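You operate a simulated robot arm through the tools that you are given. There is no shell and no other tool. Be economical: measure what you need, move in short steps, check, and stop when the job is done.

You run a simulated robot arm. Do the job below in one go: nothing can be reset, and whatever is moved stays where it is left.

Task
Put one scoop of sugar from the blue canister into the white bowl and close the canister.
Fine: use the orange scoop and put it back; leave the other bowl empty. Set down upright: orange scoop.

It is judged by the outcome, as a careful person would: the job done as asked, and still so three seconds after it is handed in. It fails if anything else is knocked over, pushed out of place, dropped, spilled or broken.

Robot
A 7-joint arm with a two-finger parallel gripper, fixed in place. Base frame: the origin is at the foot of the arm, x ahead of it, y to its left, z up; the work surface is at about z = 91. Readings come in cm, degrees, newtons and seconds.
With the tool pointing down near the work surface it reaches from about 20 to 74 cm from the base axis. Its first joint turns from -166.0 to 166.0 degrees. Payload 1.57 kg.
The tool frame sits at the grasp point between the pads (the TCP): z along the fingers, y along the line on which they close. The tips reach 3 cm beyond it. The gripper opens to 11 cm. The fingers are 2.4 cm wide and 1.2 cm thick; the gripper's body (4.8 by 11.2 cm) begins 7.8 cm behind the TCP.
Orientation is that of the tool frame in the base frame, as a unit quaternion [x, y, z, w]. With the fingers straight down and closing along the base's y, the tool's x points along the base's -x, its y along +y and its z along -z.

Tools
- The arm moves only by the tool jog_arm. Its argument "commands" is a list of rows, each a list of 7 numbers: the shift along the tool's x, y, z in units of 40 mm (1.0 is 40 mm), then the turn, a rotation vector about the tool's x, y, z in units of 8 degrees (1.0 is 8 degrees), then the opening, from 0 (shut) to 1 (fully open). In form: [[dx, dy, dz, rx, ry, rz, jaw], ...]. A call has 1 to 10 rows; each row shifts and turns the commanded pose from where the row before left it, along the tool's axes as they then stand. A call with a number of a shift or a turn outside -1 to 1 is refused whole. Each row takes 0.2 s and may step no farther than 5 cm and 8.6 degrees from the row before; otherwise, or with a gripper value out of range, the whole call is refused. A pose out of reach is approached as far as the arm can. The call stops where the force on the tool passes 40 N (or 10 N more than at its start, if that is more) or the arm is blocked; 0.2 s more then pass. The fingers move at their own pace (about 4.5 cm/s each) and stop on an object; they squeeze with about 33 N. The grip force told is the motor's: it shows also when the fingers shut on nothing. Time passes only in rows, and 0.2 s behind the last, so rows that do not move let the fingers close. It gives the time, the measured TCP pose, the force on the tool (base axes), the opening and the grip force at its end, in the units of the frame above (readings bear some noise), with the torque about the TCP (base axes, N m) and any sound that the robot's microphone picked up.
- Cameras (640 x 400 px; columns grow to the right, rows downward): "scene" is fixed at [21.45, -50.42, 173.44]; the picture's right is [0.69, -0.72, 0.00], its down [-0.55, -0.52, -0.65] and it looks along [0.47, 0.45, -0.76] (base axes); focal length 369 px, centre (320, 200). "wrist" rides on the gripper at [7, 1.6, -14.1] in the tool frame; the picture's right is [-0.23, 0.97, 0.00], its down [-0.85, -0.20, -0.48] and it looks along [-0.47, -0.11, 0.88] (tool axes); focal length 222 px, centre (320, 200). There is no depth. A picture from a camera that has moved, and an enlarged one, comes with that camera's place and axes in the base frame and with its lens. The place of the scene camera against the robot may be out by one fixed shift of up to 1.2 cm in any direction.
- snapshot(camera): a new picture of that camera. The clock stands still meanwhile.
- raise_lower(by): slides the trunk up (or, below 0, down) by that many cm; the arm rides with it, the base frame stays. It gives what a move gives, with no picture.
- close_up(camera, box): a new picture of the part [left, top, right, bottom] of that camera's present view, enlarged. The clock stands still meanwhile.
- job_done(): hands the job in; it is judged then, once.

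Go step by step. Nothing tells you positions but the pictures and the camera data: compare them with the known pose of the tool, close in by small moves and look again before you grip or let go. The budget is 120 turns and 68 pictures, counting those below and the enlarged ones. Unless the task says otherwise, let go and move clear before handing in, and close with one line.

The tools are called as a command line: name --pt "numbers of a row" for each row, then --argument value for the rest, lists and objects as JSON in quotes. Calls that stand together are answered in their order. jog_arm: Moves the arm, as the interface text tells. Its arguments: {"type":"object","properties":{"commands":{"type":"array"}},"required":["commands"]} The other tools are called the same way: raise_lower (by) slides the trunk up or down; snapshot (camera) takes a picture; close_up (camera, box) takes an enlarged picture of a part of a camera's view; job_done () hands the job in.

At the start:

```text
clock: 0.0
eef_pos: [41.1, 0.35, 135.76]
ee_rot: [0.0, 1.0, 0.0, 0.0]
ft_force: [0.4, -0.8, 0.4]
wrist_torque: [0.03, -0.03, -0.01]
finger_gap: 11.01
gripper_force: 0.1
trunk travel left (down, up): [-52.5, 6.5]
```

scene: 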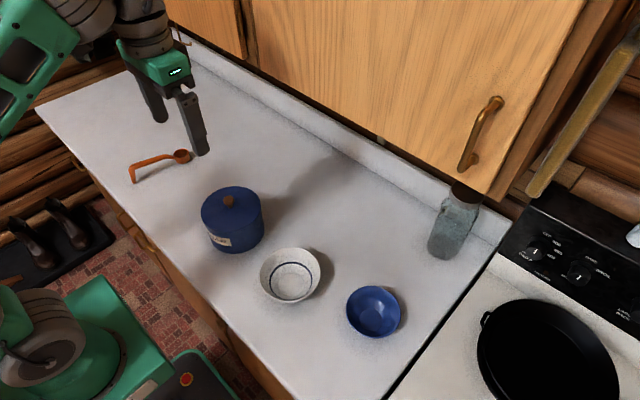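
wrist: 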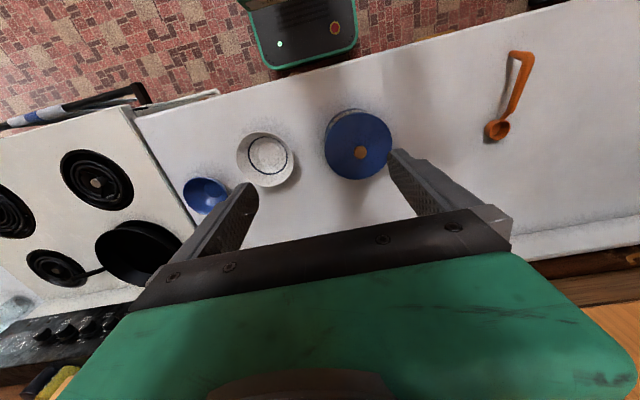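

I see the blue lidded canister, the white bowl, a blue bowl and the orange scoop lying with a bent handle. I'll look closer at each before moving.

close_up --camera "scene" --box '[110, 120, 230, 195]'

close_up --camera "scene" --box '[180, 170, 420, 350]'

close_up --camera "wrist" --box '[440, 30, 600, 150]'

```text
5.33 times, centred on (170, 158) of scene
camera zoom: at [21.45, -50.42, 173.44], right [0.69, -0.72, 0.0], down [-0.55, -0.52, -0.65], along [0.47, 0.45, -0.76], focal length 1966 px, centre (1120, 427)
```

zoom: 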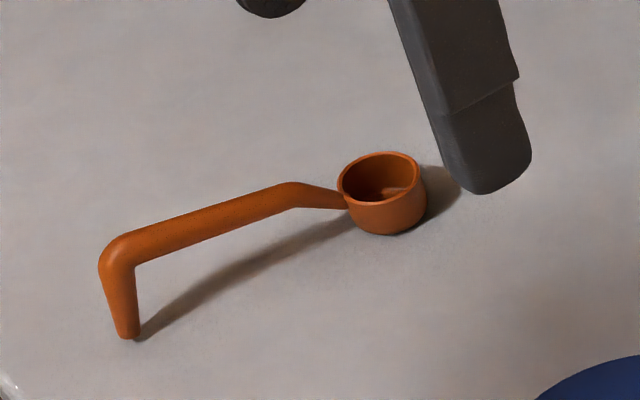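

```text
2.22 times, centred on (300, 260) of scene
camera zoom: at [21.45, -50.42, 173.44], right [0.69, -0.72, 0.0], down [-0.55, -0.52, -0.65], along [0.47, 0.45, -0.76], focal length 819 px, centre (364, 67)
```

zoom: 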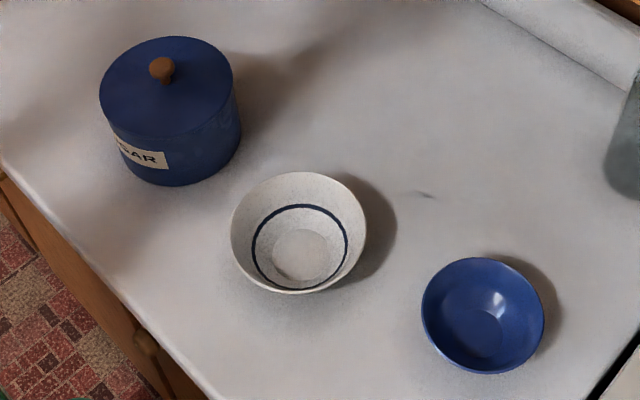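

```text
3.33 times, centred on (520, 90) of wrist
camera zoom: at [34.1, 1.88, 149.9], right [0.23, 0.97, 0.0], down [0.85, -0.2, 0.48], along [0.47, -0.11, -0.88], focal length 740 px, centre (-347, 567)
```

zoom: 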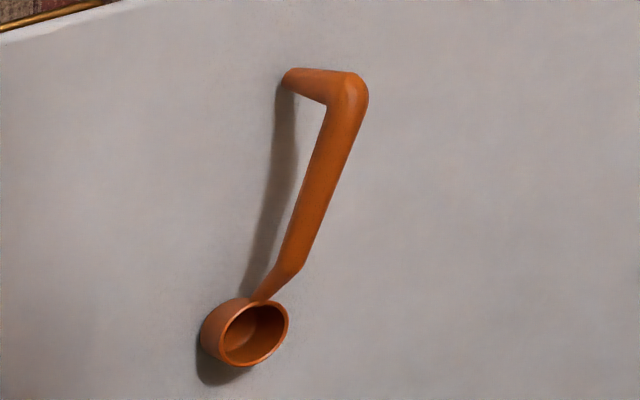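

Estimates: canister at about (49, 7) with the lid top near z 100, white bowl (48.5, -15.5), scoop cup (55, 42) with its leg at (39, 44) and handle at z 96. I'll start with the lid and move above its knob.

jog_arm --pt "-0.4 0.338 0.89 0 0 0 0.6" --pt "-0.4 0.338 0.89 0 0 0 0.6" --pt "-0.4 0.338 0.89 0 0 0 0.6" --pt "-0.4 0.338 0.89 0 0 0 0.6" --pt "-0.4 0.338 0.89 0 0 0 0.6" --pt "0 0 0 0 0 0 0.6"

snapshot --camera "wrist"

snapshot --camera "scene"

```text
clock: 1.4
eef_pos: [49.12, 6.99, 117.95]
ee_rot: [0.0, 1.0, 0.0, 0.0]
ft_force: [-0.2, -0.4, -0.9]
wrist_torque: [0.03, 0.03, -0.01]
finger_gap: 6.59
gripper_force: 0.0
trunk travel left (down, up): [-52.5, 6.5]
```

```text
62 pictures are left
camera wrist: at [42.08, 8.61, 132.12], right [0.23, 0.97, 0.0], down [0.85, -0.2, 0.48], along [0.47, -0.11, -0.88], focal length 222 px, centre (320, 200)
```

wrist: 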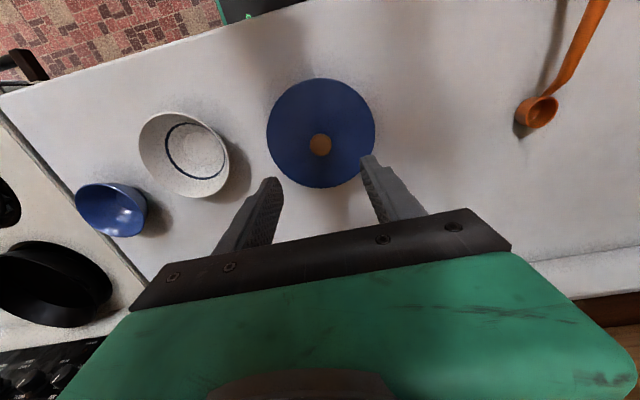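

```text
61 pictures are left
```

scene: 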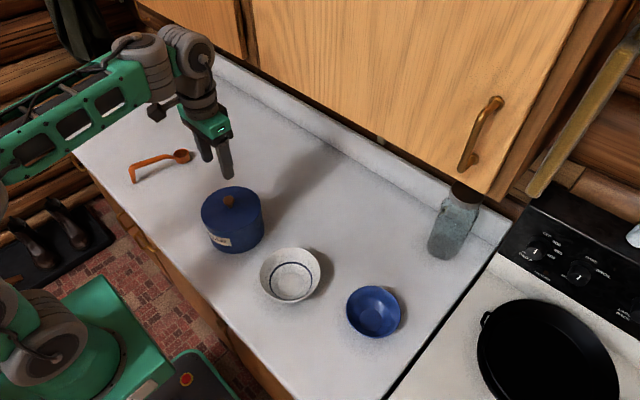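

The knob appears to be at (49.7, 7.0). I'll lower most of the way and check.

jog_arm --pt "-0.15 0 0.8 0 0 0 0.5" --pt "0 0 0.8 0 0 0 0.5" --pt "0 0 0.8 0 0 0 0.5" --pt "0 0 0.6 0 0 0 0.5" --pt "0 0 0 0 0 0 0.5"

close_up --camera "wrist" --box '[200, 80, 440, 230]'

close_up --camera "scene" --box '[180, 150, 276, 210]'

```text
clock: 2.6
eef_pos: [49.76, 7.05, 105.84]
ee_rot: [0.001, 1.0, 0.0, 0.001]
ft_force: [-0.8, 0.1, 0.3]
wrist_torque: [0.02, 0.0, -0.02]
finger_gap: 5.52
gripper_force: 0.1
trunk travel left (down, up): [-52.5, 6.5]
```

```text
2.67 times, centred on (320, 155) of wrist
camera zoom: at [42.72, 8.66, 120.03], right [0.23, 0.97, 0.0], down [0.85, -0.2, 0.48], along [0.47, -0.11, -0.88], focal length 592 px, centre (320, 320)
```

zoom: 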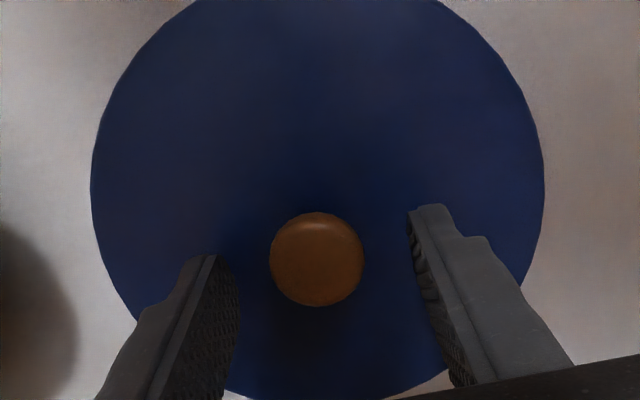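

```text
6.67 times, centred on (228, 180) of scene
camera zoom: at [21.45, -50.42, 173.44], right [0.69, -0.72, 0.0], down [-0.55, -0.52, -0.65], along [0.47, 0.45, -0.76], focal length 2457 px, centre (933, 333)
```

zoom: 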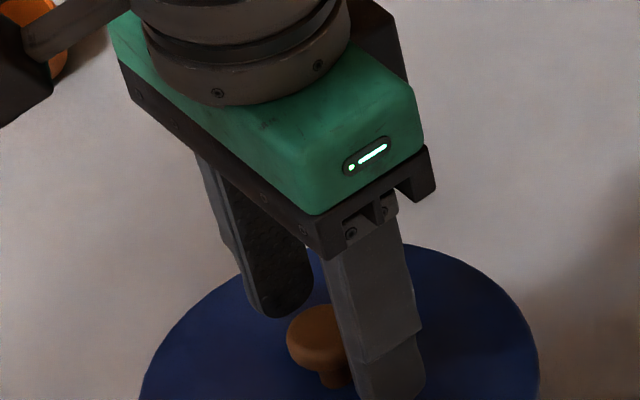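

The knob is centred between the fingers. I'll lower the last bit and close.

jog_arm --pt "-0.03 -0.03 0.2 0 0 0 0.5" --pt "0 0 0.15 0 0 0 0.5" --pt "0 0 0.1 0 0 0 0.5" --pt "0 0 0 0 0 0 0.5"

close_up --camera "scene" --box '[180, 160, 276, 220]'

```text
clock: 3.6
eef_pos: [49.87, 6.78, 104.51]
ee_rot: [0.001, 1.0, 0.001, 0.004]
ft_force: [-2.7, 0.1, 30.2]
wrist_torque: [-0.13, 0.28, -0.01]
finger_gap: 5.53
gripper_force: 0.0
trunk travel left (down, up): [-52.5, 6.5]
```

```text
6.67 times, centred on (228, 190) of scene
camera zoom: at [21.45, -50.42, 173.44], right [0.69, -0.72, 0.0], down [-0.55, -0.52, -0.65], along [0.47, 0.45, -0.76], focal length 2457 px, centre (933, 267)
```

zoom: 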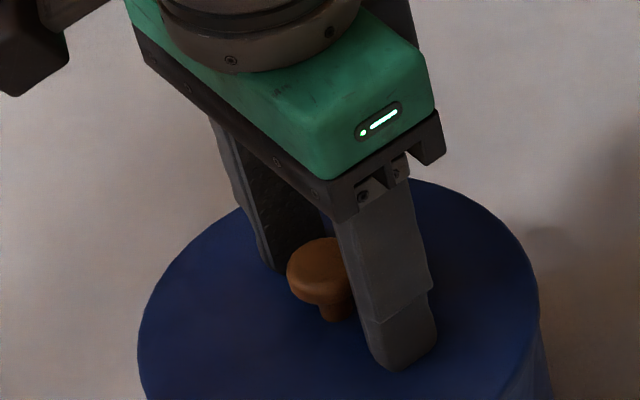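

The tips touch the lid, so its top is about z 101.5. I'll back off slightly and grip.

jog_arm --pt "0 0 -0.18 0 0 0 0.5" --pt "0 0 0 0 0 0 0.4" --pt "0 0 0 0 0 0 0.3" --pt "0 0 0 0 0 0 0.2" --pt "0 0 0 0 0 0 0.0" --pt "0 0 0 0 0 0 0.0" --pt "0 0 0 0 0 0 0.0"

```text
clock: 5.2
eef_pos: [49.71, 6.84, 104.81]
ee_rot: [0.0, 1.0, 0.0, 0.001]
ft_force: [0.7, 0.4, -0.3]
wrist_torque: [-0.01, -0.01, 0.03]
finger_gap: 2.62
gripper_force: 33.5
trunk travel left (down, up): [-52.5, 6.5]
heard: snap
```

Gripped at 2.6 cm with no side load. I'll lift straight up slowly.

jog_arm --pt "0 0 -0.2 0 0 0 0" --pt "0 0 -0.25 0 0 0 0" --pt "0 0 -0.5 0 0 0 0" --pt "0 0 -0.6 0 0 0 0" --pt "0 0 0 0 0 0 0"

snapshot --camera "scene"

```text
clock: 6.4
eef_pos: [49.88, 6.89, 111.04]
ee_rot: [-0.001, 1.0, 0.0, -0.001]
ft_force: [-0.4, 0.2, -0.9]
wrist_torque: [-0.03, 0.02, -0.01]
finger_gap: 2.65
gripper_force: 33.0
trunk travel left (down, up): [-52.5, 6.5]
```

```text
57 pictures are left
```

scene: 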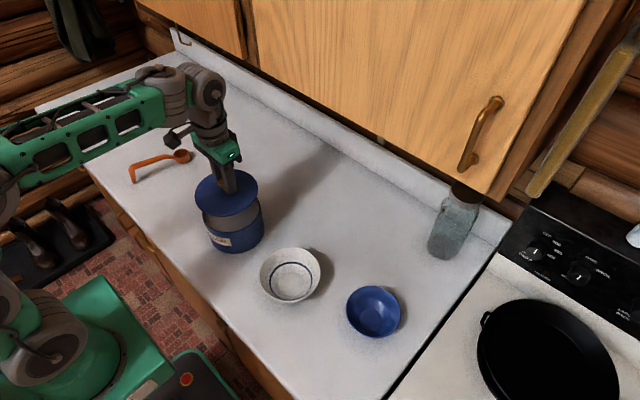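

The lid is off. I'll carry it to the free area near (56, 26) and lower it part-way.

jog_arm --pt "0 0 -0.3 0 0 0 0" --pt "-0.25 0.797 0 0 0 0 0" --pt "-0.25 0.797 0 0 0 0 0" --pt "-0.25 0.797 0 0 0 0 0" --pt "-0.25 0.797 0 0 0 0 0" --pt "-0.25 0.797 0 0 0 0 0" --pt "-0.25 0.797 0 0 0 0 0" --pt "0 0 0.9 0 0 0 0" --pt "0 0 0.9 0 0 0 0" --pt "0 0 0.9 0 0 0 0"

snapshot --camera "scene"

```text
clock: 8.6
eef_pos: [55.88, 26.1, 101.3]
ee_rot: [0.0, 1.0, 0.0, 0.001]
ft_force: [1.4, -0.1, 0.6]
wrist_torque: [0.01, 0.02, -0.02]
finger_gap: 2.65
gripper_force: 32.9
trunk travel left (down, up): [-52.5, 6.5]
```

```text
56 pictures are left
```

scene: 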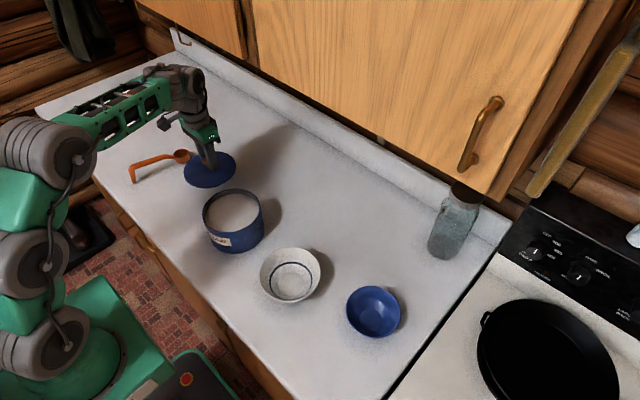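

The canister is open and well filled with sugar. I'll lower the lid to the counter in small steps.

jog_arm --pt "0 0 0.5 0 0 0 0" --pt "0 0 0.4 0 0 0 0" --pt "0 0 0.15 0 0 0 0" --pt "0 0 0 0 0 0 0"

close_up --camera "scene" --box '[160, 130, 272, 200]'

```text
clock: 9.6
eef_pos: [55.9, 26.15, 97.22]
ee_rot: [0.0, 1.0, 0.0, 0.0]
ft_force: [0.4, 1.0, 0.1]
wrist_torque: [0.0, -0.02, 0.01]
finger_gap: 2.64
gripper_force: 32.8
trunk travel left (down, up): [-52.5, 6.5]
```

```text
5.71 times, centred on (216, 165) of scene
camera zoom: at [21.45, -50.42, 173.44], right [0.69, -0.72, 0.0], down [-0.55, -0.52, -0.65], along [0.47, 0.45, -0.76], focal length 2106 px, centre (914, 400)
```

zoom: 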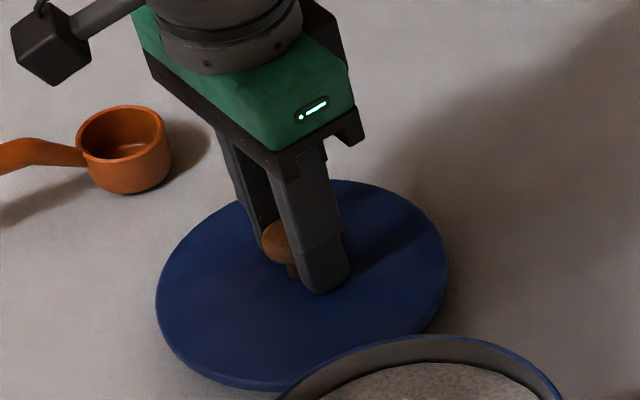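

jog_arm --pt "0 0 0.1 0 0 0 0" --pt "0 0 0.1 0 0 0 0" --pt "0 0 0.1 0 0 0 0" --pt "0 0 0 0 0 0 0"

```text
clock: 10.6
eef_pos: [55.82, 26.03, 95.96]
ee_rot: [-0.001, 1.0, 0.0, 0.0]
ft_force: [0.9, 0.0, -0.8]
wrist_torque: [-0.02, 0.03, -0.01]
finger_gap: 2.66
gripper_force: 33.3
trunk travel left (down, up): [-52.5, 6.5]
```

Still no contact. I'll keep lowering in small steps.

jog_arm --pt "0 0 0.08 0 0 0 0" --pt "0 0 0.07 0 0 0 0" --pt "0 0 0 0 0 0 0"

```text
clock: 11.4
eef_pos: [55.89, 25.93, 95.37]
ee_rot: [0.0, 1.0, 0.0, 0.001]
ft_force: [-0.4, 0.1, 0.0]
wrist_torque: [-0.03, -0.02, 0.0]
finger_gap: 2.63
gripper_force: 33.6
trunk travel left (down, up): [-52.5, 6.5]
```

jog_arm --pt "0 0 0.07 0 0 0 0" --pt "0 0 0.05 0 0 0 0" --pt "0 0 0 0 0 0 0"

close_up --camera "scene" --box '[160, 130, 272, 200]'

```text
clock: 12.2
eef_pos: [55.76, 26.1, 95.2]
ee_rot: [0.0, 1.0, 0.001, 0.002]
ft_force: [-2.1, -0.1, 16.7]
wrist_torque: [-0.03, 0.68, -0.07]
finger_gap: 2.65
gripper_force: 32.8
trunk travel left (down, up): [-52.5, 6.5]
```

```text
5.71 times, centred on (216, 165) of scene
camera zoom: at [21.45, -50.42, 173.44], right [0.69, -0.72, 0.0], down [-0.55, -0.52, -0.65], along [0.47, 0.45, -0.76], focal length 2106 px, centre (914, 400)
```

zoom: 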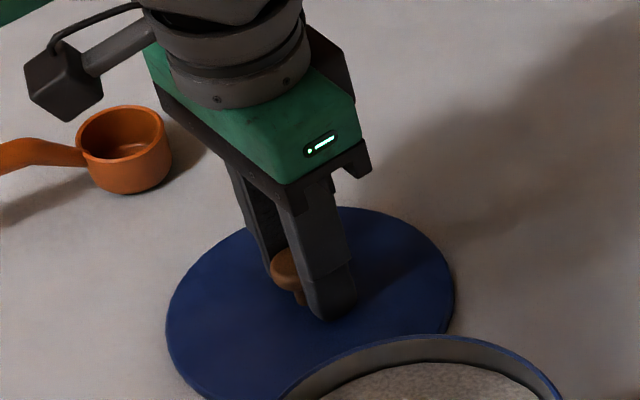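

The lid is on the counter. I'll ease off, release, and rise.

jog_arm --pt "0 0 -0.04 0 0 0 0" --pt "0 0 0 0 0 0 0.3" --pt "0 0 0 0 0 0 0.5" --pt "0 0 0 0 0 0 0.5" --pt "0 0 -0.5 0 0 0 0.5" --pt "0 0 -1 0 0 0 0.5" --pt "0 0 -1 0 0 0 0.5" --pt "0 0 -1 0 0 0 0.5" --pt "0 0 -1 0 0 0 0.5"

snapshot --camera "wrist"

```text
clock: 14.2
eef_pos: [55.8, 25.89, 113.03]
ee_rot: [0.0, 1.0, 0.0, -0.001]
ft_force: [0.1, 0.1, -0.3]
wrist_torque: [0.03, 0.0, -0.02]
finger_gap: 5.5
gripper_force: 0.1
trunk travel left (down, up): [-52.5, 6.5]
```

```text
53 pictures are left
camera wrist: at [48.86, 27.54, 127.22], right [0.23, 0.97, 0.0], down [0.86, -0.2, 0.48], along [0.47, -0.11, -0.88], focal length 222 px, centre (320, 200)
```

wrist: 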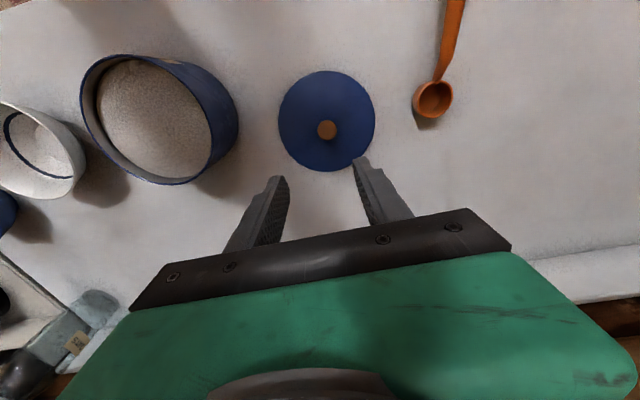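

The lid is resting flat. Next is the scoop: I'll move above its handle near (43, 43.6), then turn the tool to line up with it.

jog_arm --pt "0.533 0.7375 0 0 0 0 0.5" --pt "0.533 0.7375 0 0 0 0 0.5" --pt "0.533 0.7375 0 0 0 0 0.5" --pt "0.533 0.7375 0 0 0 0 0.5" --pt "0.533 0.7375 0 0 0 0 0.5" --pt "0.533 0.7375 0 0 0 0 0.5" --pt "0 0 0 0 0 0.86 0.5" --pt "0 0 0 0 -1 0 0.5" --pt "0 0 0 0 -1 0 0.5" --pt "0 0 0 0 -1 0 0.5"

jog_arm --pt "0 0 0 0 -1 0 0.5" --pt "0 0 0 0 -1 0 0.5" --pt "0 0 0 0 -1 0 0.5" --pt "0 0 0 0 -0.25 0 0.5" --pt "0 0 0 0 0 0 0.5"

snapshot --camera "wrist"

snapshot --camera "scene"

```text
clock: 16.4
eef_pos: [44.1, 44.65, 113.36]
ee_rot: [0.059, 0.984, -0.002, 0.166]
ft_force: [-0.5, 0.8, 0.0]
wrist_torque: [0.0, -0.04, -0.03]
finger_gap: 5.51
gripper_force: 0.1
out of reach, approached as far as the arm can: row 8
trunk travel left (down, up): [-52.5, 6.5]
```

```text
clock: 17.6
eef_pos: [44.1, 44.64, 113.33]
ee_rot: [0.058, 0.922, -0.015, 0.382]
ft_force: [-0.6, 0.1, 0.3]
wrist_torque: [0.0, 0.0, 0.01]
finger_gap: 5.48
gripper_force: 0.0
trunk travel left (down, up): [-52.5, 6.5]
```

```text
52 pictures are left
camera wrist: at [29.53, 48.01, 118.47], right [0.28, 0.94, 0.18], down [0.24, -0.25, 0.94], along [0.93, -0.22, -0.29], focal length 222 px, centre (320, 200)
```

wrist: 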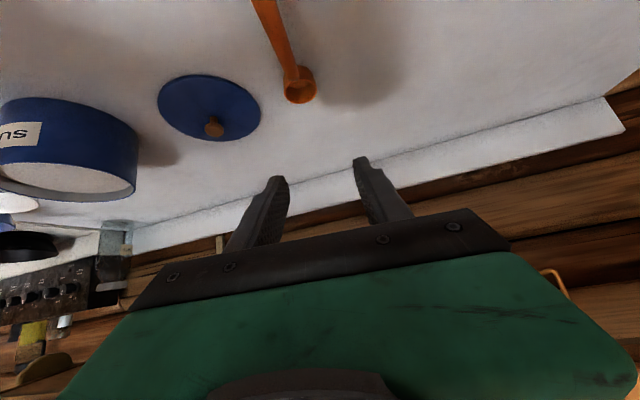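

```text
51 pictures are left
```

scene: 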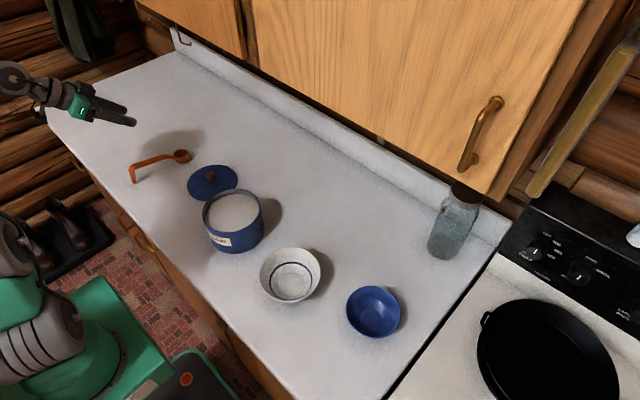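

The tool is now aligned with the handle at a 45° tilt. I'll lower to just above the handle and check.

jog_arm --pt "0.584 -0.092 0.5 0 0 0 0.5" --pt "0.584 -0.092 0.5 0 0 0 0.5" --pt "0.584 -0.092 0.5 0 0 0 0.5" --pt "0.584 -0.092 0.5 0 0 0 0.5" --pt "0 0 0 0 0 0 0.5"

close_up --camera "scene" --box '[80, 80, 240, 200]'

snapshot --camera "wrist"

```text
clock: 18.8
eef_pos: [43.06, 43.56, 101.0]
ee_rot: [0.059, 0.922, -0.015, 0.381]
ft_force: [-0.4, 0.1, -0.3]
wrist_torque: [0.0, -0.04, -0.01]
finger_gap: 5.48
gripper_force: 0.0
trunk travel left (down, up): [-52.5, 6.5]
```

```text
3.33 times, centred on (160, 140) of scene
camera zoom: at [21.45, -50.42, 173.44], right [0.69, -0.72, 0.0], down [-0.55, -0.52, -0.65], along [0.47, 0.45, -0.76], focal length 1229 px, centre (853, 400)
```

zoom: 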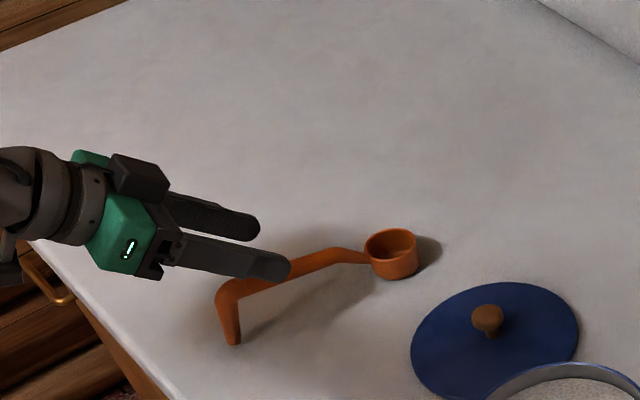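

```text
49 pictures are left
camera wrist: at [28.43, 46.93, 106.17], right [0.28, 0.94, 0.18], down [0.24, -0.25, 0.94], along [0.93, -0.22, -0.29], focal length 222 px, centre (320, 200)
```

wrist: 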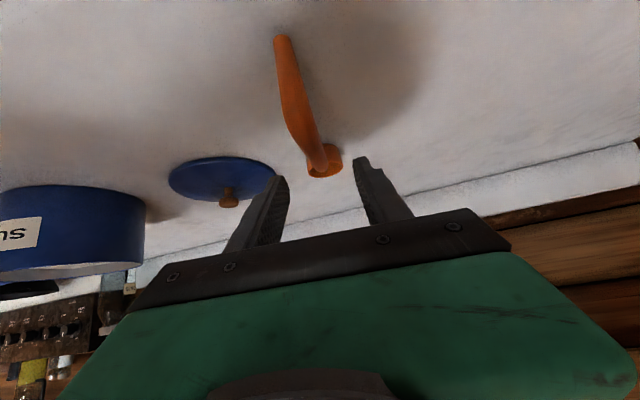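

The handle lies centred between the fingers. I'll lower to handle height and close.

jog_arm --pt "0.44 -0.01 0.442 0 0 0 0.5" --pt "0.44 -0.01 0.442 0 0 0 0.5" --pt "0 0 0 0 0 0 0.5"

close_up --camera "scene" --box '[80, 80, 240, 200]'

```text
clock: 19.6
eef_pos: [43.17, 43.45, 96.03]
ee_rot: [0.058, 0.922, -0.015, 0.381]
ft_force: [-0.1, -0.5, -0.3]
wrist_torque: [0.01, 0.0, 0.03]
finger_gap: 5.52
gripper_force: 0.1
trunk travel left (down, up): [-52.5, 6.5]
```

```text
3.33 times, centred on (160, 140) of scene
camera zoom: at [21.45, -50.42, 173.44], right [0.69, -0.72, 0.0], down [-0.55, -0.52, -0.65], along [0.47, 0.45, -0.76], focal length 1229 px, centre (853, 400)
```

zoom: 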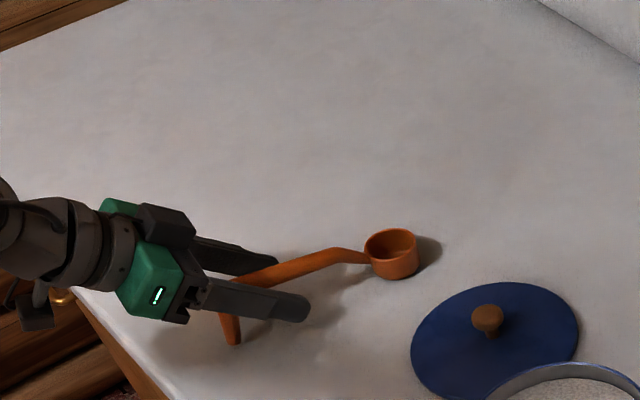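

jog_arm --pt "0 0 0 0 0 0 0.35" --pt "0 0 0 0 0 0 0.25" --pt "0 0 0 0 0 0 0.15" --pt "0 0 0 0 0 0 0.0" --pt "0 0 0 0 0 0 0.0" --pt "0 0 0 0 0 0 0.0"

close_up --camera "scene" --box '[80, 80, 240, 200]'

```text
clock: 21.0
eef_pos: [43.12, 43.45, 96.14]
ee_rot: [0.059, 0.922, -0.015, 0.383]
ft_force: [-1.1, -0.2, 0.7]
wrist_torque: [0.01, 0.01, 0.07]
finger_gap: 1.79
gripper_force: 32.7
trunk travel left (down, up): [-52.5, 6.5]
```

```text
3.33 times, centred on (160, 140) of scene
camera zoom: at [21.45, -50.42, 173.44], right [0.69, -0.72, 0.0], down [-0.55, -0.52, -0.65], along [0.47, 0.45, -0.76], focal length 1229 px, centre (853, 400)
```

zoom: 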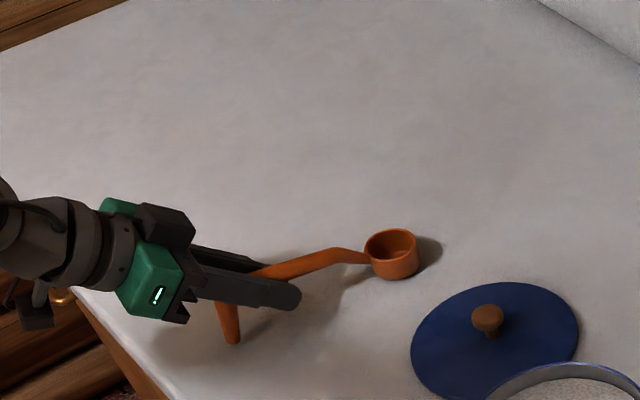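

The scoop is held at 1.8 cm and hasn't shifted. I'll lift it and look before carrying it over to the canister.

jog_arm --pt "-0.2 0.005 -0.2 0 0 0 0" --pt "-0.6 0.015 -0.6 0 0 0 0" --pt "-0.6 0.015 -0.6 0 0 0 0" --pt "-0.6 0.015 -0.6 0 0 0 0" --pt "-0.65 0.015 -0.65 0 0 0 0" --pt "0 0 0 0 0 0 0"

close_up --camera "scene" --box '[60, 40, 260, 190]'

```text
clock: 22.4
eef_pos: [43.04, 43.52, 111.11]
ee_rot: [0.059, 0.922, -0.015, 0.382]
ft_force: [0.8, 0.1, 0.1]
wrist_torque: [0.03, 0.06, 0.01]
finger_gap: 1.8
gripper_force: 32.7
trunk travel left (down, up): [-52.5, 6.5]
```

```text
2.67 times, centred on (160, 115) of scene
camera zoom: at [21.45, -50.42, 173.44], right [0.69, -0.72, 0.0], down [-0.55, -0.52, -0.65], along [0.47, 0.45, -0.76], focal length 983 px, centre (747, 427)
```

zoom: 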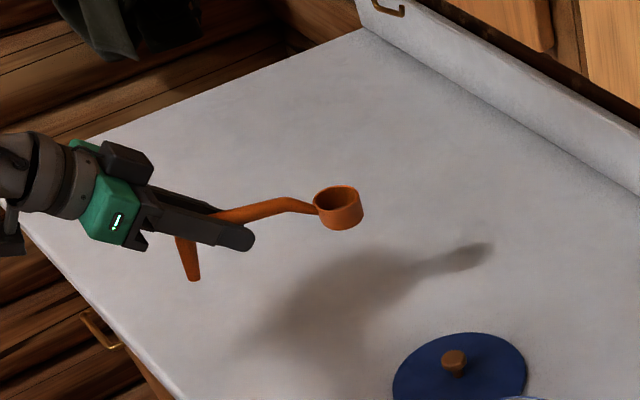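

The scoop lifts level and hasn't slipped. I'll carry it over to the canister.

jog_arm --pt "-0.031 -0.88 -0.06 0 0 0 0" --pt "-0.031 -0.88 -0.06 0 0 0 0" --pt "-0.031 -0.88 -0.06 0 0 0 0" --pt "-0.031 -0.88 -0.06 0 0 0 0" --pt "-0.031 -0.88 -0.06 0 0 0 0" --pt "-0.031 -0.88 -0.06 0 0 0 0" --pt "-0.031 -0.88 -0.06 0 0 0 0" --pt "-0.031 -0.88 -0.06 0 0 0 0" --pt "-0.031 -0.88 -0.06 0 0 0 0" --pt "-0.031 -0.88 -0.06 0 0 0 0"

close_up --camera "scene" --box '[120, 100, 320, 250]'

```text
clock: 24.6
eef_pos: [37.91, 8.74, 112.92]
ee_rot: [0.059, 0.922, -0.015, 0.383]
ft_force: [-0.3, 0.9, 0.7]
wrist_torque: [-0.02, 0.05, 0.0]
finger_gap: 1.8
gripper_force: 32.7
trunk travel left (down, up): [-52.5, 6.5]
```

```text
2.67 times, centred on (220, 175) of scene
camera zoom: at [21.45, -50.42, 173.44], right [0.69, -0.72, 0.0], down [-0.55, -0.52, -0.65], along [0.47, 0.45, -0.76], focal length 983 px, centre (587, 267)
```

zoom: 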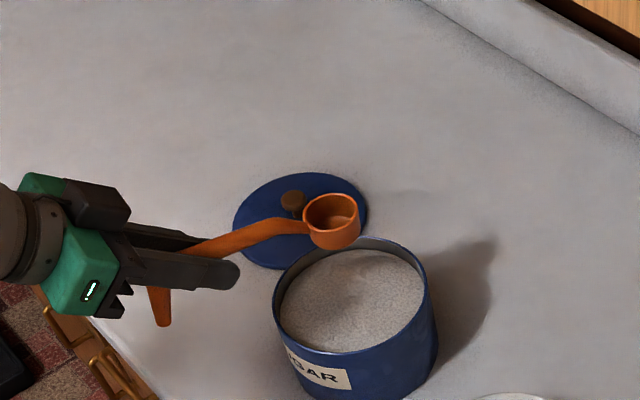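

The cup hangs over the canister, and the sugar surface is about 2 cm below the rim. I'll move slightly forward and pitch the cup down about 35°.

jog_arm --pt "-0.455 -0.1 0.45 0 0 0 0" --pt "0 0 0 0 1 0 0" --pt "0 0 0 0 1 0 0" --pt "0 0 0 0 1 0 0" --pt "0 0 0 0 1 0 0" --pt "0 0 0 0 0.4 0 0" --pt "0 0 0 0 0 0 0"

close_up --camera "scene" --box '[120, 100, 320, 250]'

snapshot --camera "wrist"

```text
clock: 26.2
eef_pos: [40.66, 7.97, 112.95]
ee_rot: [0.06, 0.995, 0.004, 0.085]
ft_force: [-0.3, -0.2, -0.7]
wrist_torque: [0.02, 0.03, 0.03]
finger_gap: 1.78
gripper_force: 32.6
trunk travel left (down, up): [-52.5, 6.5]
```

```text
2.67 times, centred on (220, 175) of scene
camera zoom: at [21.45, -50.42, 173.44], right [0.69, -0.72, 0.0], down [-0.55, -0.52, -0.65], along [0.47, 0.45, -0.76], focal length 983 px, centre (587, 267)
```

zoom: 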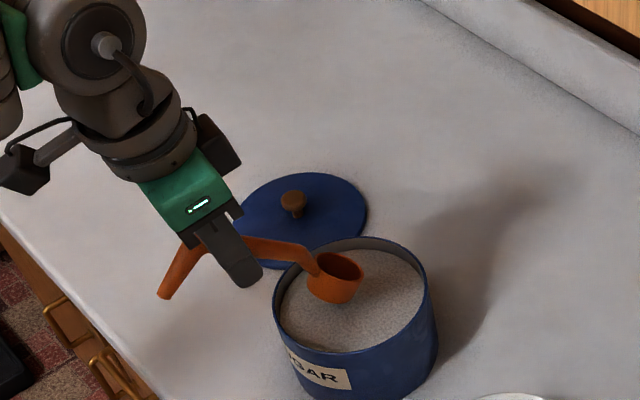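

```text
43 pictures are left
camera wrist: at [31.48, 10.49, 125.77], right [0.34, 0.94, 0.06], down [0.73, -0.3, 0.61], along [0.59, -0.17, -0.79], focal length 222 px, centre (320, 200)
```

wrist: 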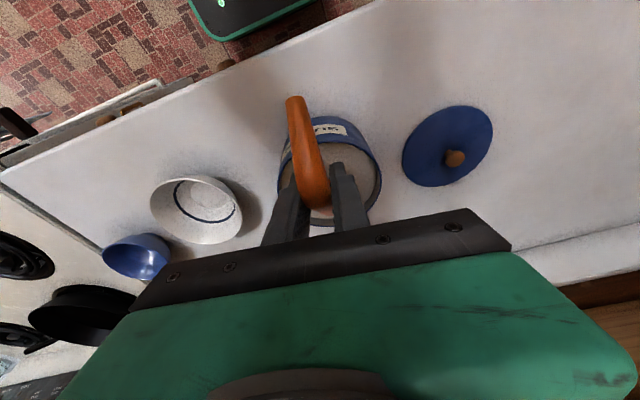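

The cup is over the middle of the sugar and clear of the rim. I'll push it down into the sugar.

jog_arm --pt "0.078 -0.008 0.456 0 0 0 0" --pt "0.078 -0.008 0.456 0 0 0 0" --pt "0.078 -0.008 0.456 0 0 0 0" --pt "0.078 -0.008 0.456 0 0 0 0" --pt "0 0 0 0 0 0 0"

close_up --camera "scene" --box '[160, 140, 300, 245]'

```text
clock: 27.4
eef_pos: [40.56, 7.97, 105.61]
ee_rot: [0.061, 0.994, 0.004, 0.086]
ft_force: [-0.4, -0.9, -1.2]
wrist_torque: [-0.04, 0.01, -0.01]
finger_gap: 1.82
gripper_force: 32.6
trunk travel left (down, up): [-52.5, 6.5]
```

```text
3.81 times, centred on (230, 192) of scene
camera zoom: at [21.45, -50.42, 173.44], right [0.69, -0.72, 0.0], down [-0.55, -0.52, -0.65], along [0.47, 0.45, -0.76], focal length 1404 px, centre (663, 229)
```

zoom: 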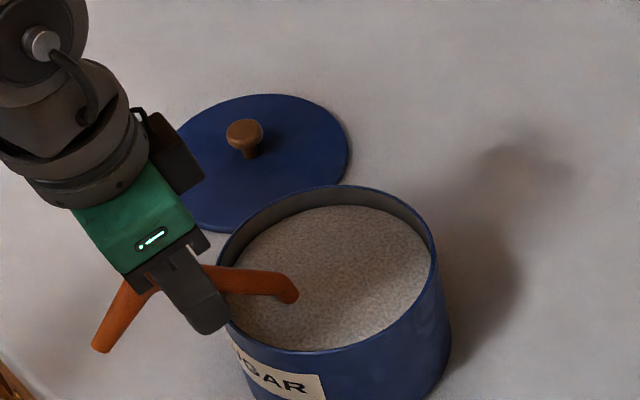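

The cup is fully buried and met no resistance. I'll push it forward, then level it while rising.

jog_arm --pt "-0.369 0 0.065 0 0 0 0" --pt "0.184 0 0.094 0 -1 0 0" --pt "0.224 0 -0.086 0 -1 0 0" --pt "0.131 0 -0.273 0 -1 0 0" --pt "0.023 0 -0.332 0 -1 0 0" --pt "-0.196 0 -0.345 0 -0.375 0 0" --pt "0 0 0 0 0 0 0"

close_up --camera "scene" --box '[160, 140, 300, 245]'

```text
clock: 29.0
eef_pos: [38.41, 8.27, 108.53]
ee_rot: [0.059, 0.923, -0.015, 0.381]
ft_force: [0.2, -0.8, -0.7]
wrist_torque: [0.0, 0.07, 0.04]
finger_gap: 1.8
gripper_force: 33.2
trunk travel left (down, up): [-52.5, 6.5]
```

```text
3.81 times, centred on (230, 192) of scene
camera zoom: at [21.45, -50.42, 173.44], right [0.69, -0.72, 0.0], down [-0.55, -0.52, -0.65], along [0.47, 0.45, -0.76], focal length 1404 px, centre (663, 229)
```

zoom: 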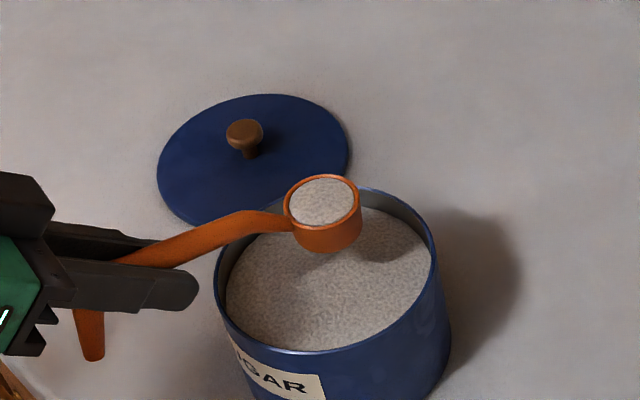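

The cup is level full. I'll carry it smoothly over to the white bowl.

jog_arm --pt "-0.13 0 -0.13 0 0 0 0" --pt "-0.01 -0.3 0 0 0 0 0" --pt "-0.02 -0.6 0.003 0 0 0 0" --pt "-0.02 -0.7 0.003 0 0 0 0" --pt "-0.02 -0.8 0.005 0 0 0 0" --pt "-0.02 -0.8 0.005 0 0 0 0" --pt "-0.02 -0.8 0.005 0 0 0 0" --pt "-0.02 -0.7 0.003 0 0 0 0" --pt "-0.02 -0.6 0.003 0 0 0 0" --pt "-0.015 -0.3 0.003 0 0 0 0"

snapshot --camera "scene"

close_up --camera "scene" --box '[220, 200, 360, 305]'

```text
clock: 30.1
eef_pos: [35.37, 9.71, 104.87]
ee_rot: [-0.095, 0.941, 0.006, 0.324]
ft_force: [1.7, -6.0, 2.9]
wrist_torque: [-0.15, -0.39, -0.72]
finger_gap: 1.83
gripper_force: 32.9
trunk travel left (down, up): [-52.5, 6.5]
stopped in row 5: the arm was blocked; the commanded pose is now the measured one
```

```text
40 pictures are left
```

scene: 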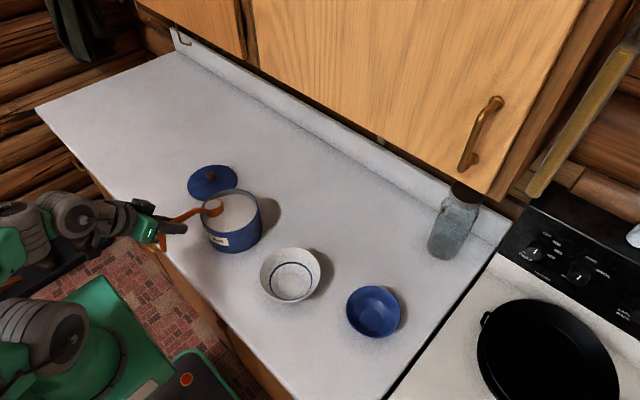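

```text
3.81 times, centred on (290, 252) of scene
camera zoom: at [21.45, -50.42, 173.44], right [0.69, -0.72, 0.0], down [-0.55, -0.52, -0.65], along [0.47, 0.45, -0.76], focal length 1404 px, centre (434, 0)
```

zoom: 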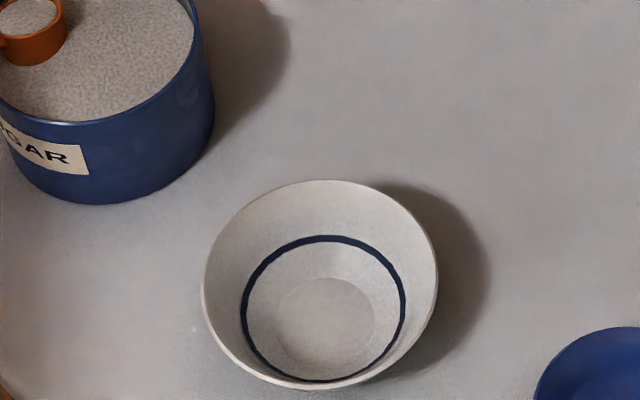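

The arm was blocked on the way, turning the tool and dipping it a bit. I'll look closely at the arm and the cup.

close_up --camera "scene" --box '[0, 160, 280, 370]'

close_up --camera "scene" --box '[140, 170, 280, 275]'

snapshot --camera "wrist"

```text
1.90 times, centred on (140, 265) of scene
camera zoom: at [21.45, -50.42, 173.44], right [0.69, -0.72, 0.0], down [-0.55, -0.52, -0.65], along [0.47, 0.45, -0.76], focal length 702 px, centre (663, 76)
```

zoom: 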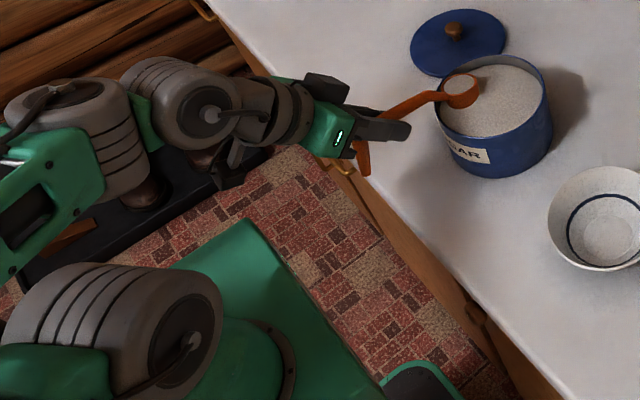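

```text
3.81 times, centred on (210, 222) of scene
camera zoom: at [21.45, -50.42, 173.44], right [0.69, -0.72, 0.0], down [-0.55, -0.52, -0.65], along [0.47, 0.45, -0.76], focal length 1404 px, centre (739, 114)
```

zoom: 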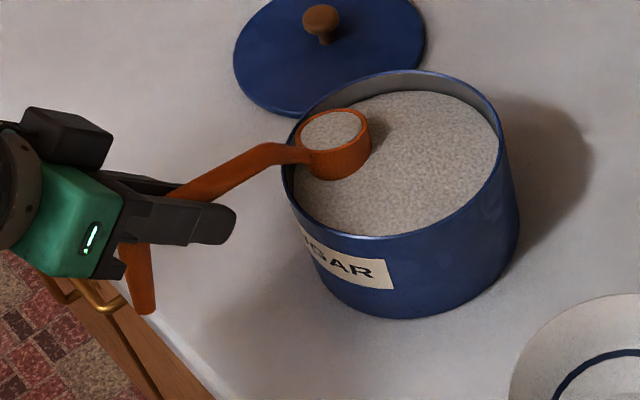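

```text
36 pictures are left
camera wrist: at [21.08, 9.0, 111.65], right [0.0, 1.0, 0.09], down [0.41, -0.08, 0.91], along [0.91, 0.04, -0.4], focal length 222 px, centre (320, 200)
```

wrist: 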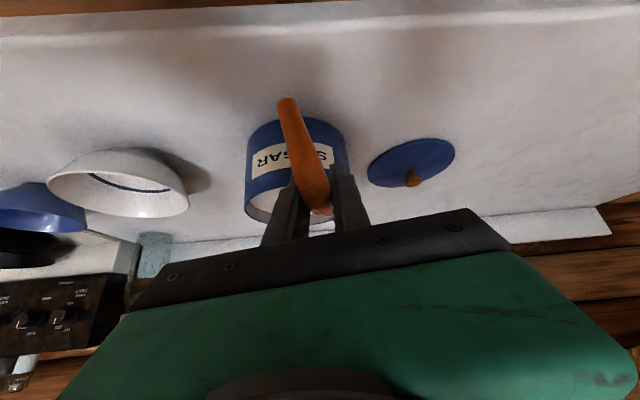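

The cup is still full but low at the left side of the canister rim, and the arm is folded too tightly near the base. I'll lift everything straight up with the trunk, which keeps the arm's shape.

raise_lower --by 5

close_up --camera "scene" --box '[100, 140, 300, 290]'

```text
clock: 31.0
eef_pos: [35.47, 9.68, 110.38]
ee_rot: [-0.091, 0.94, 0.009, 0.329]
ft_force: [-0.7, -0.3, -0.4]
wrist_torque: [-0.03, 0.06, 0.0]
finger_gap: 1.81
gripper_force: 32.8
trunk travel left (down, up): [-57.5, 1.5]
```

```text
2.67 times, centred on (200, 215) of scene
camera zoom: at [21.45, -50.42, 173.44], right [0.69, -0.72, 0.0], down [-0.55, -0.52, -0.65], along [0.47, 0.45, -0.76], focal length 983 px, centre (640, 160)
```

zoom: 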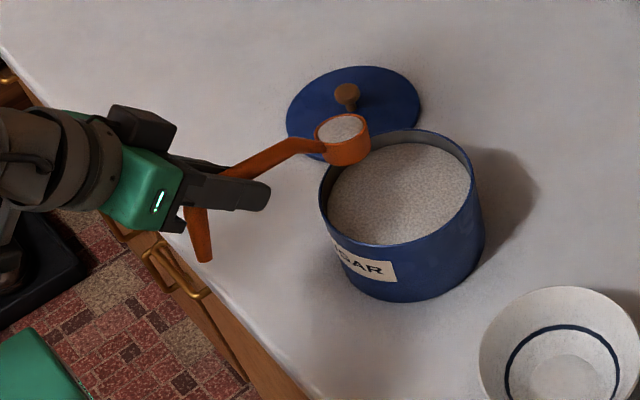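

Lifted free and the cup is still full. I'll move outward to unfold the arm and level the scoop again, keeping it above the canister.

jog_arm --pt "-0.2 -0.089 0.163 0 0 0 0" --pt "-0.4 -0.178 0.327 0 0 0 0" --pt "-0.4 -0.178 0.327 0 0 0 0" --pt "-0.2 -0.089 0.163 -0.11 -0.42 0.11 0" --pt "0 0 0 -0.11 -0.42 0.11 0" --pt "0 0 0 0 0 0 0"

close_up --camera "scene" --box '[160, 140, 300, 245]'

```text
clock: 32.4
eef_pos: [41.87, 8.69, 110.13]
ee_rot: [-0.083, 0.921, 0.034, 0.379]
ft_force: [-0.2, 0.2, -1.4]
wrist_torque: [0.0, 0.04, 0.03]
finger_gap: 1.8
gripper_force: 32.9
trunk travel left (down, up): [-57.5, 1.5]
```

```text
3.81 times, centred on (230, 192) of scene
camera zoom: at [21.45, -50.42, 173.44], right [0.69, -0.72, 0.0], down [-0.55, -0.52, -0.65], along [0.47, 0.45, -0.76], focal length 1404 px, centre (663, 229)
```

zoom: 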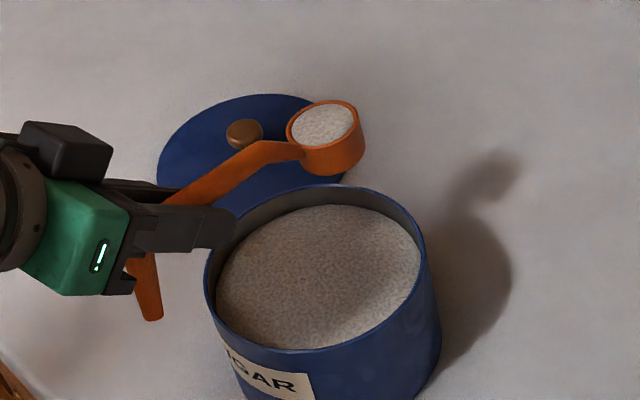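

Level again and clear, though the canister was nudged by about 0.7 cm. I'll swing the scoop around vertically so the cup points toward the bowl with the arm well extended.

jog_arm --pt "0 0 0 0.35 0 0.35 0" --pt "0 0 0 0.69 0 0.69 0" --pt "0 0 0 0.69 0 0.69 0" --pt "0 0 0 0.69 0 0.69 0" --pt "0 0 0 0.69 0 0.69 0" --pt "0 0 0 0 0 0 0"

snapshot --camera "scene"

```text
clock: 33.8
eef_pos: [41.91, 8.86, 110.24]
ee_rot: [0.2, 0.902, -0.082, 0.374]
ft_force: [0.0, 0.2, -1.5]
wrist_torque: [0.05, 0.06, 0.0]
finger_gap: 1.81
gripper_force: 32.9
trunk travel left (down, up): [-57.5, 1.5]
```

```text
33 pictures are left
```

scene: 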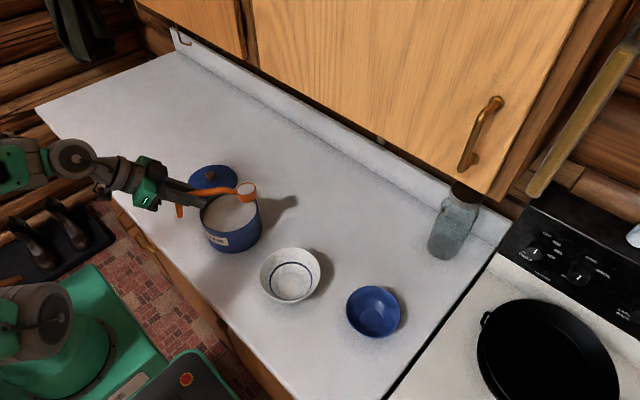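

jog_arm --pt "0 0 0 0.69 0 0.69 0" --pt "0 0 0 0.69 0 0.69 0" --pt "0 0 0 0.69 0 0.69 0" --pt "0 0 0 0.69 0 0.69 0" --pt "0 0 0 0.35 0 0.35 0" --pt "0 0 0 0 0 0 0"

snapshot --camera "scene"

```text
clock: 35.2
eef_pos: [41.87, 8.64, 110.25]
ee_rot: [0.464, 0.799, -0.193, 0.331]
ft_force: [-0.6, 0.2, -1.4]
wrist_torque: [0.05, 0.03, -0.01]
finger_gap: 1.82
gripper_force: 32.8
trunk travel left (down, up): [-57.5, 1.5]
```

```text
32 pictures are left
```

scene: 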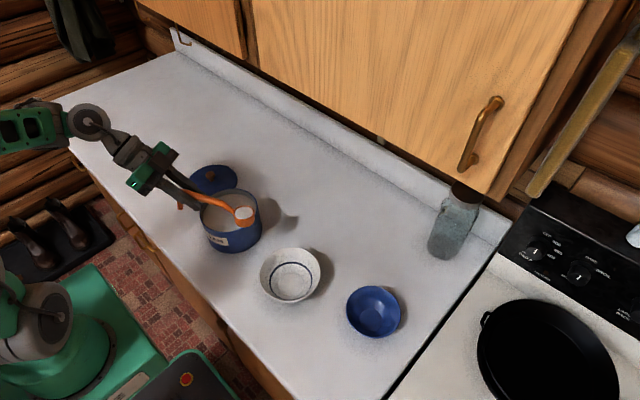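

The scoop is level and pointing toward the bowl. I'll move it over the bowl.

jog_arm --pt "-0.18 -0.13 0.18 0 0 0 0" --pt "-0.3525 -0.26 0.3535 0 0 0 0" --pt "-0.3525 -0.26 0.3535 0 0 0 0" --pt "-0.3525 -0.26 0.3535 0 0 0 0" --pt "-0.3525 -0.26 0.3535 0 0 0 0" --pt "-0.3525 -0.26 0.3535 0 0 0 0" --pt "-0.18 -0.13 0.18 0 0 0 0" --pt "0 0 0 0 0 0 0"

snapshot --camera "scene"

```text
clock: 37.0
eef_pos: [42.55, -4.86, 110.18]
ee_rot: [0.462, 0.8, -0.192, 0.332]
ft_force: [0.3, 0.3, -0.7]
wrist_torque: [0.08, 0.03, -0.02]
finger_gap: 1.82
gripper_force: 32.6
trunk travel left (down, up): [-57.5, 1.5]
```

```text
31 pictures are left
```

scene: 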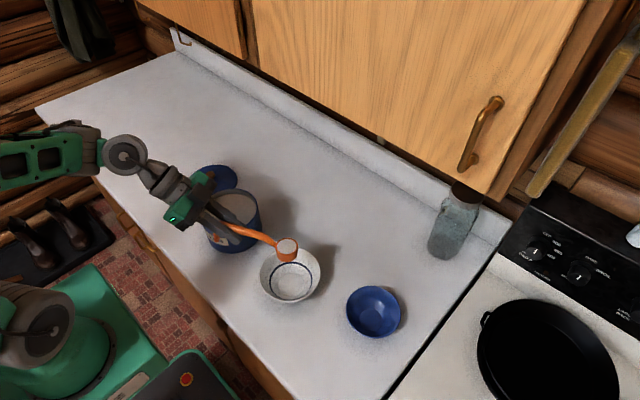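

The full cup is centred over the white bowl. I'll lower it 3 cm, then roll the tool about its own axis while holding the cup in place, so it pours into the bowl.

jog_arm --pt "0.265 0 0.265 0 0 0 0" --pt "0.265 0 0.265 0 0 0 0" --pt "-0.017 -0.2435 0 0 0 -1 0" --pt "-0.017 -0.2435 0 0 0 -1 0" --pt "-0.017 -0.2435 0 0 0 -1 0" --pt "-0.017 -0.2435 0 0 0 -1 0" --pt "-0.017 -0.2435 0 0 0 -1 0" --pt "-0.017 -0.2435 0 0 0 -1 0"

snapshot --camera "scene"

```text
clock: 38.8
eef_pos: [38.83, -8.78, 108.98]
ee_rot: [0.097, 0.919, -0.31, 0.225]
ft_force: [-0.9, 0.4, -0.5]
wrist_torque: [0.04, 0.04, -0.03]
finger_gap: 1.81
gripper_force: 32.7
trunk travel left (down, up): [-57.5, 1.5]
```

```text
30 pictures are left
```

scene: 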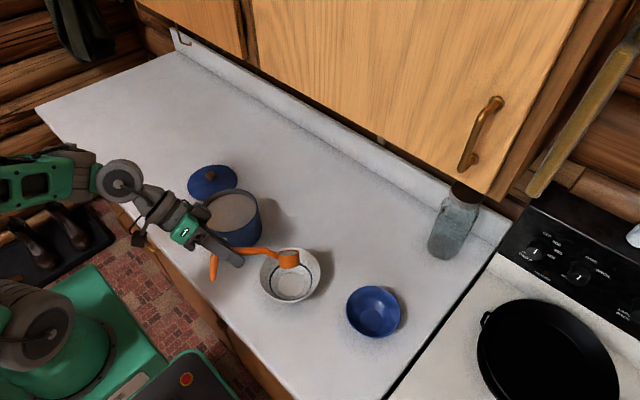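

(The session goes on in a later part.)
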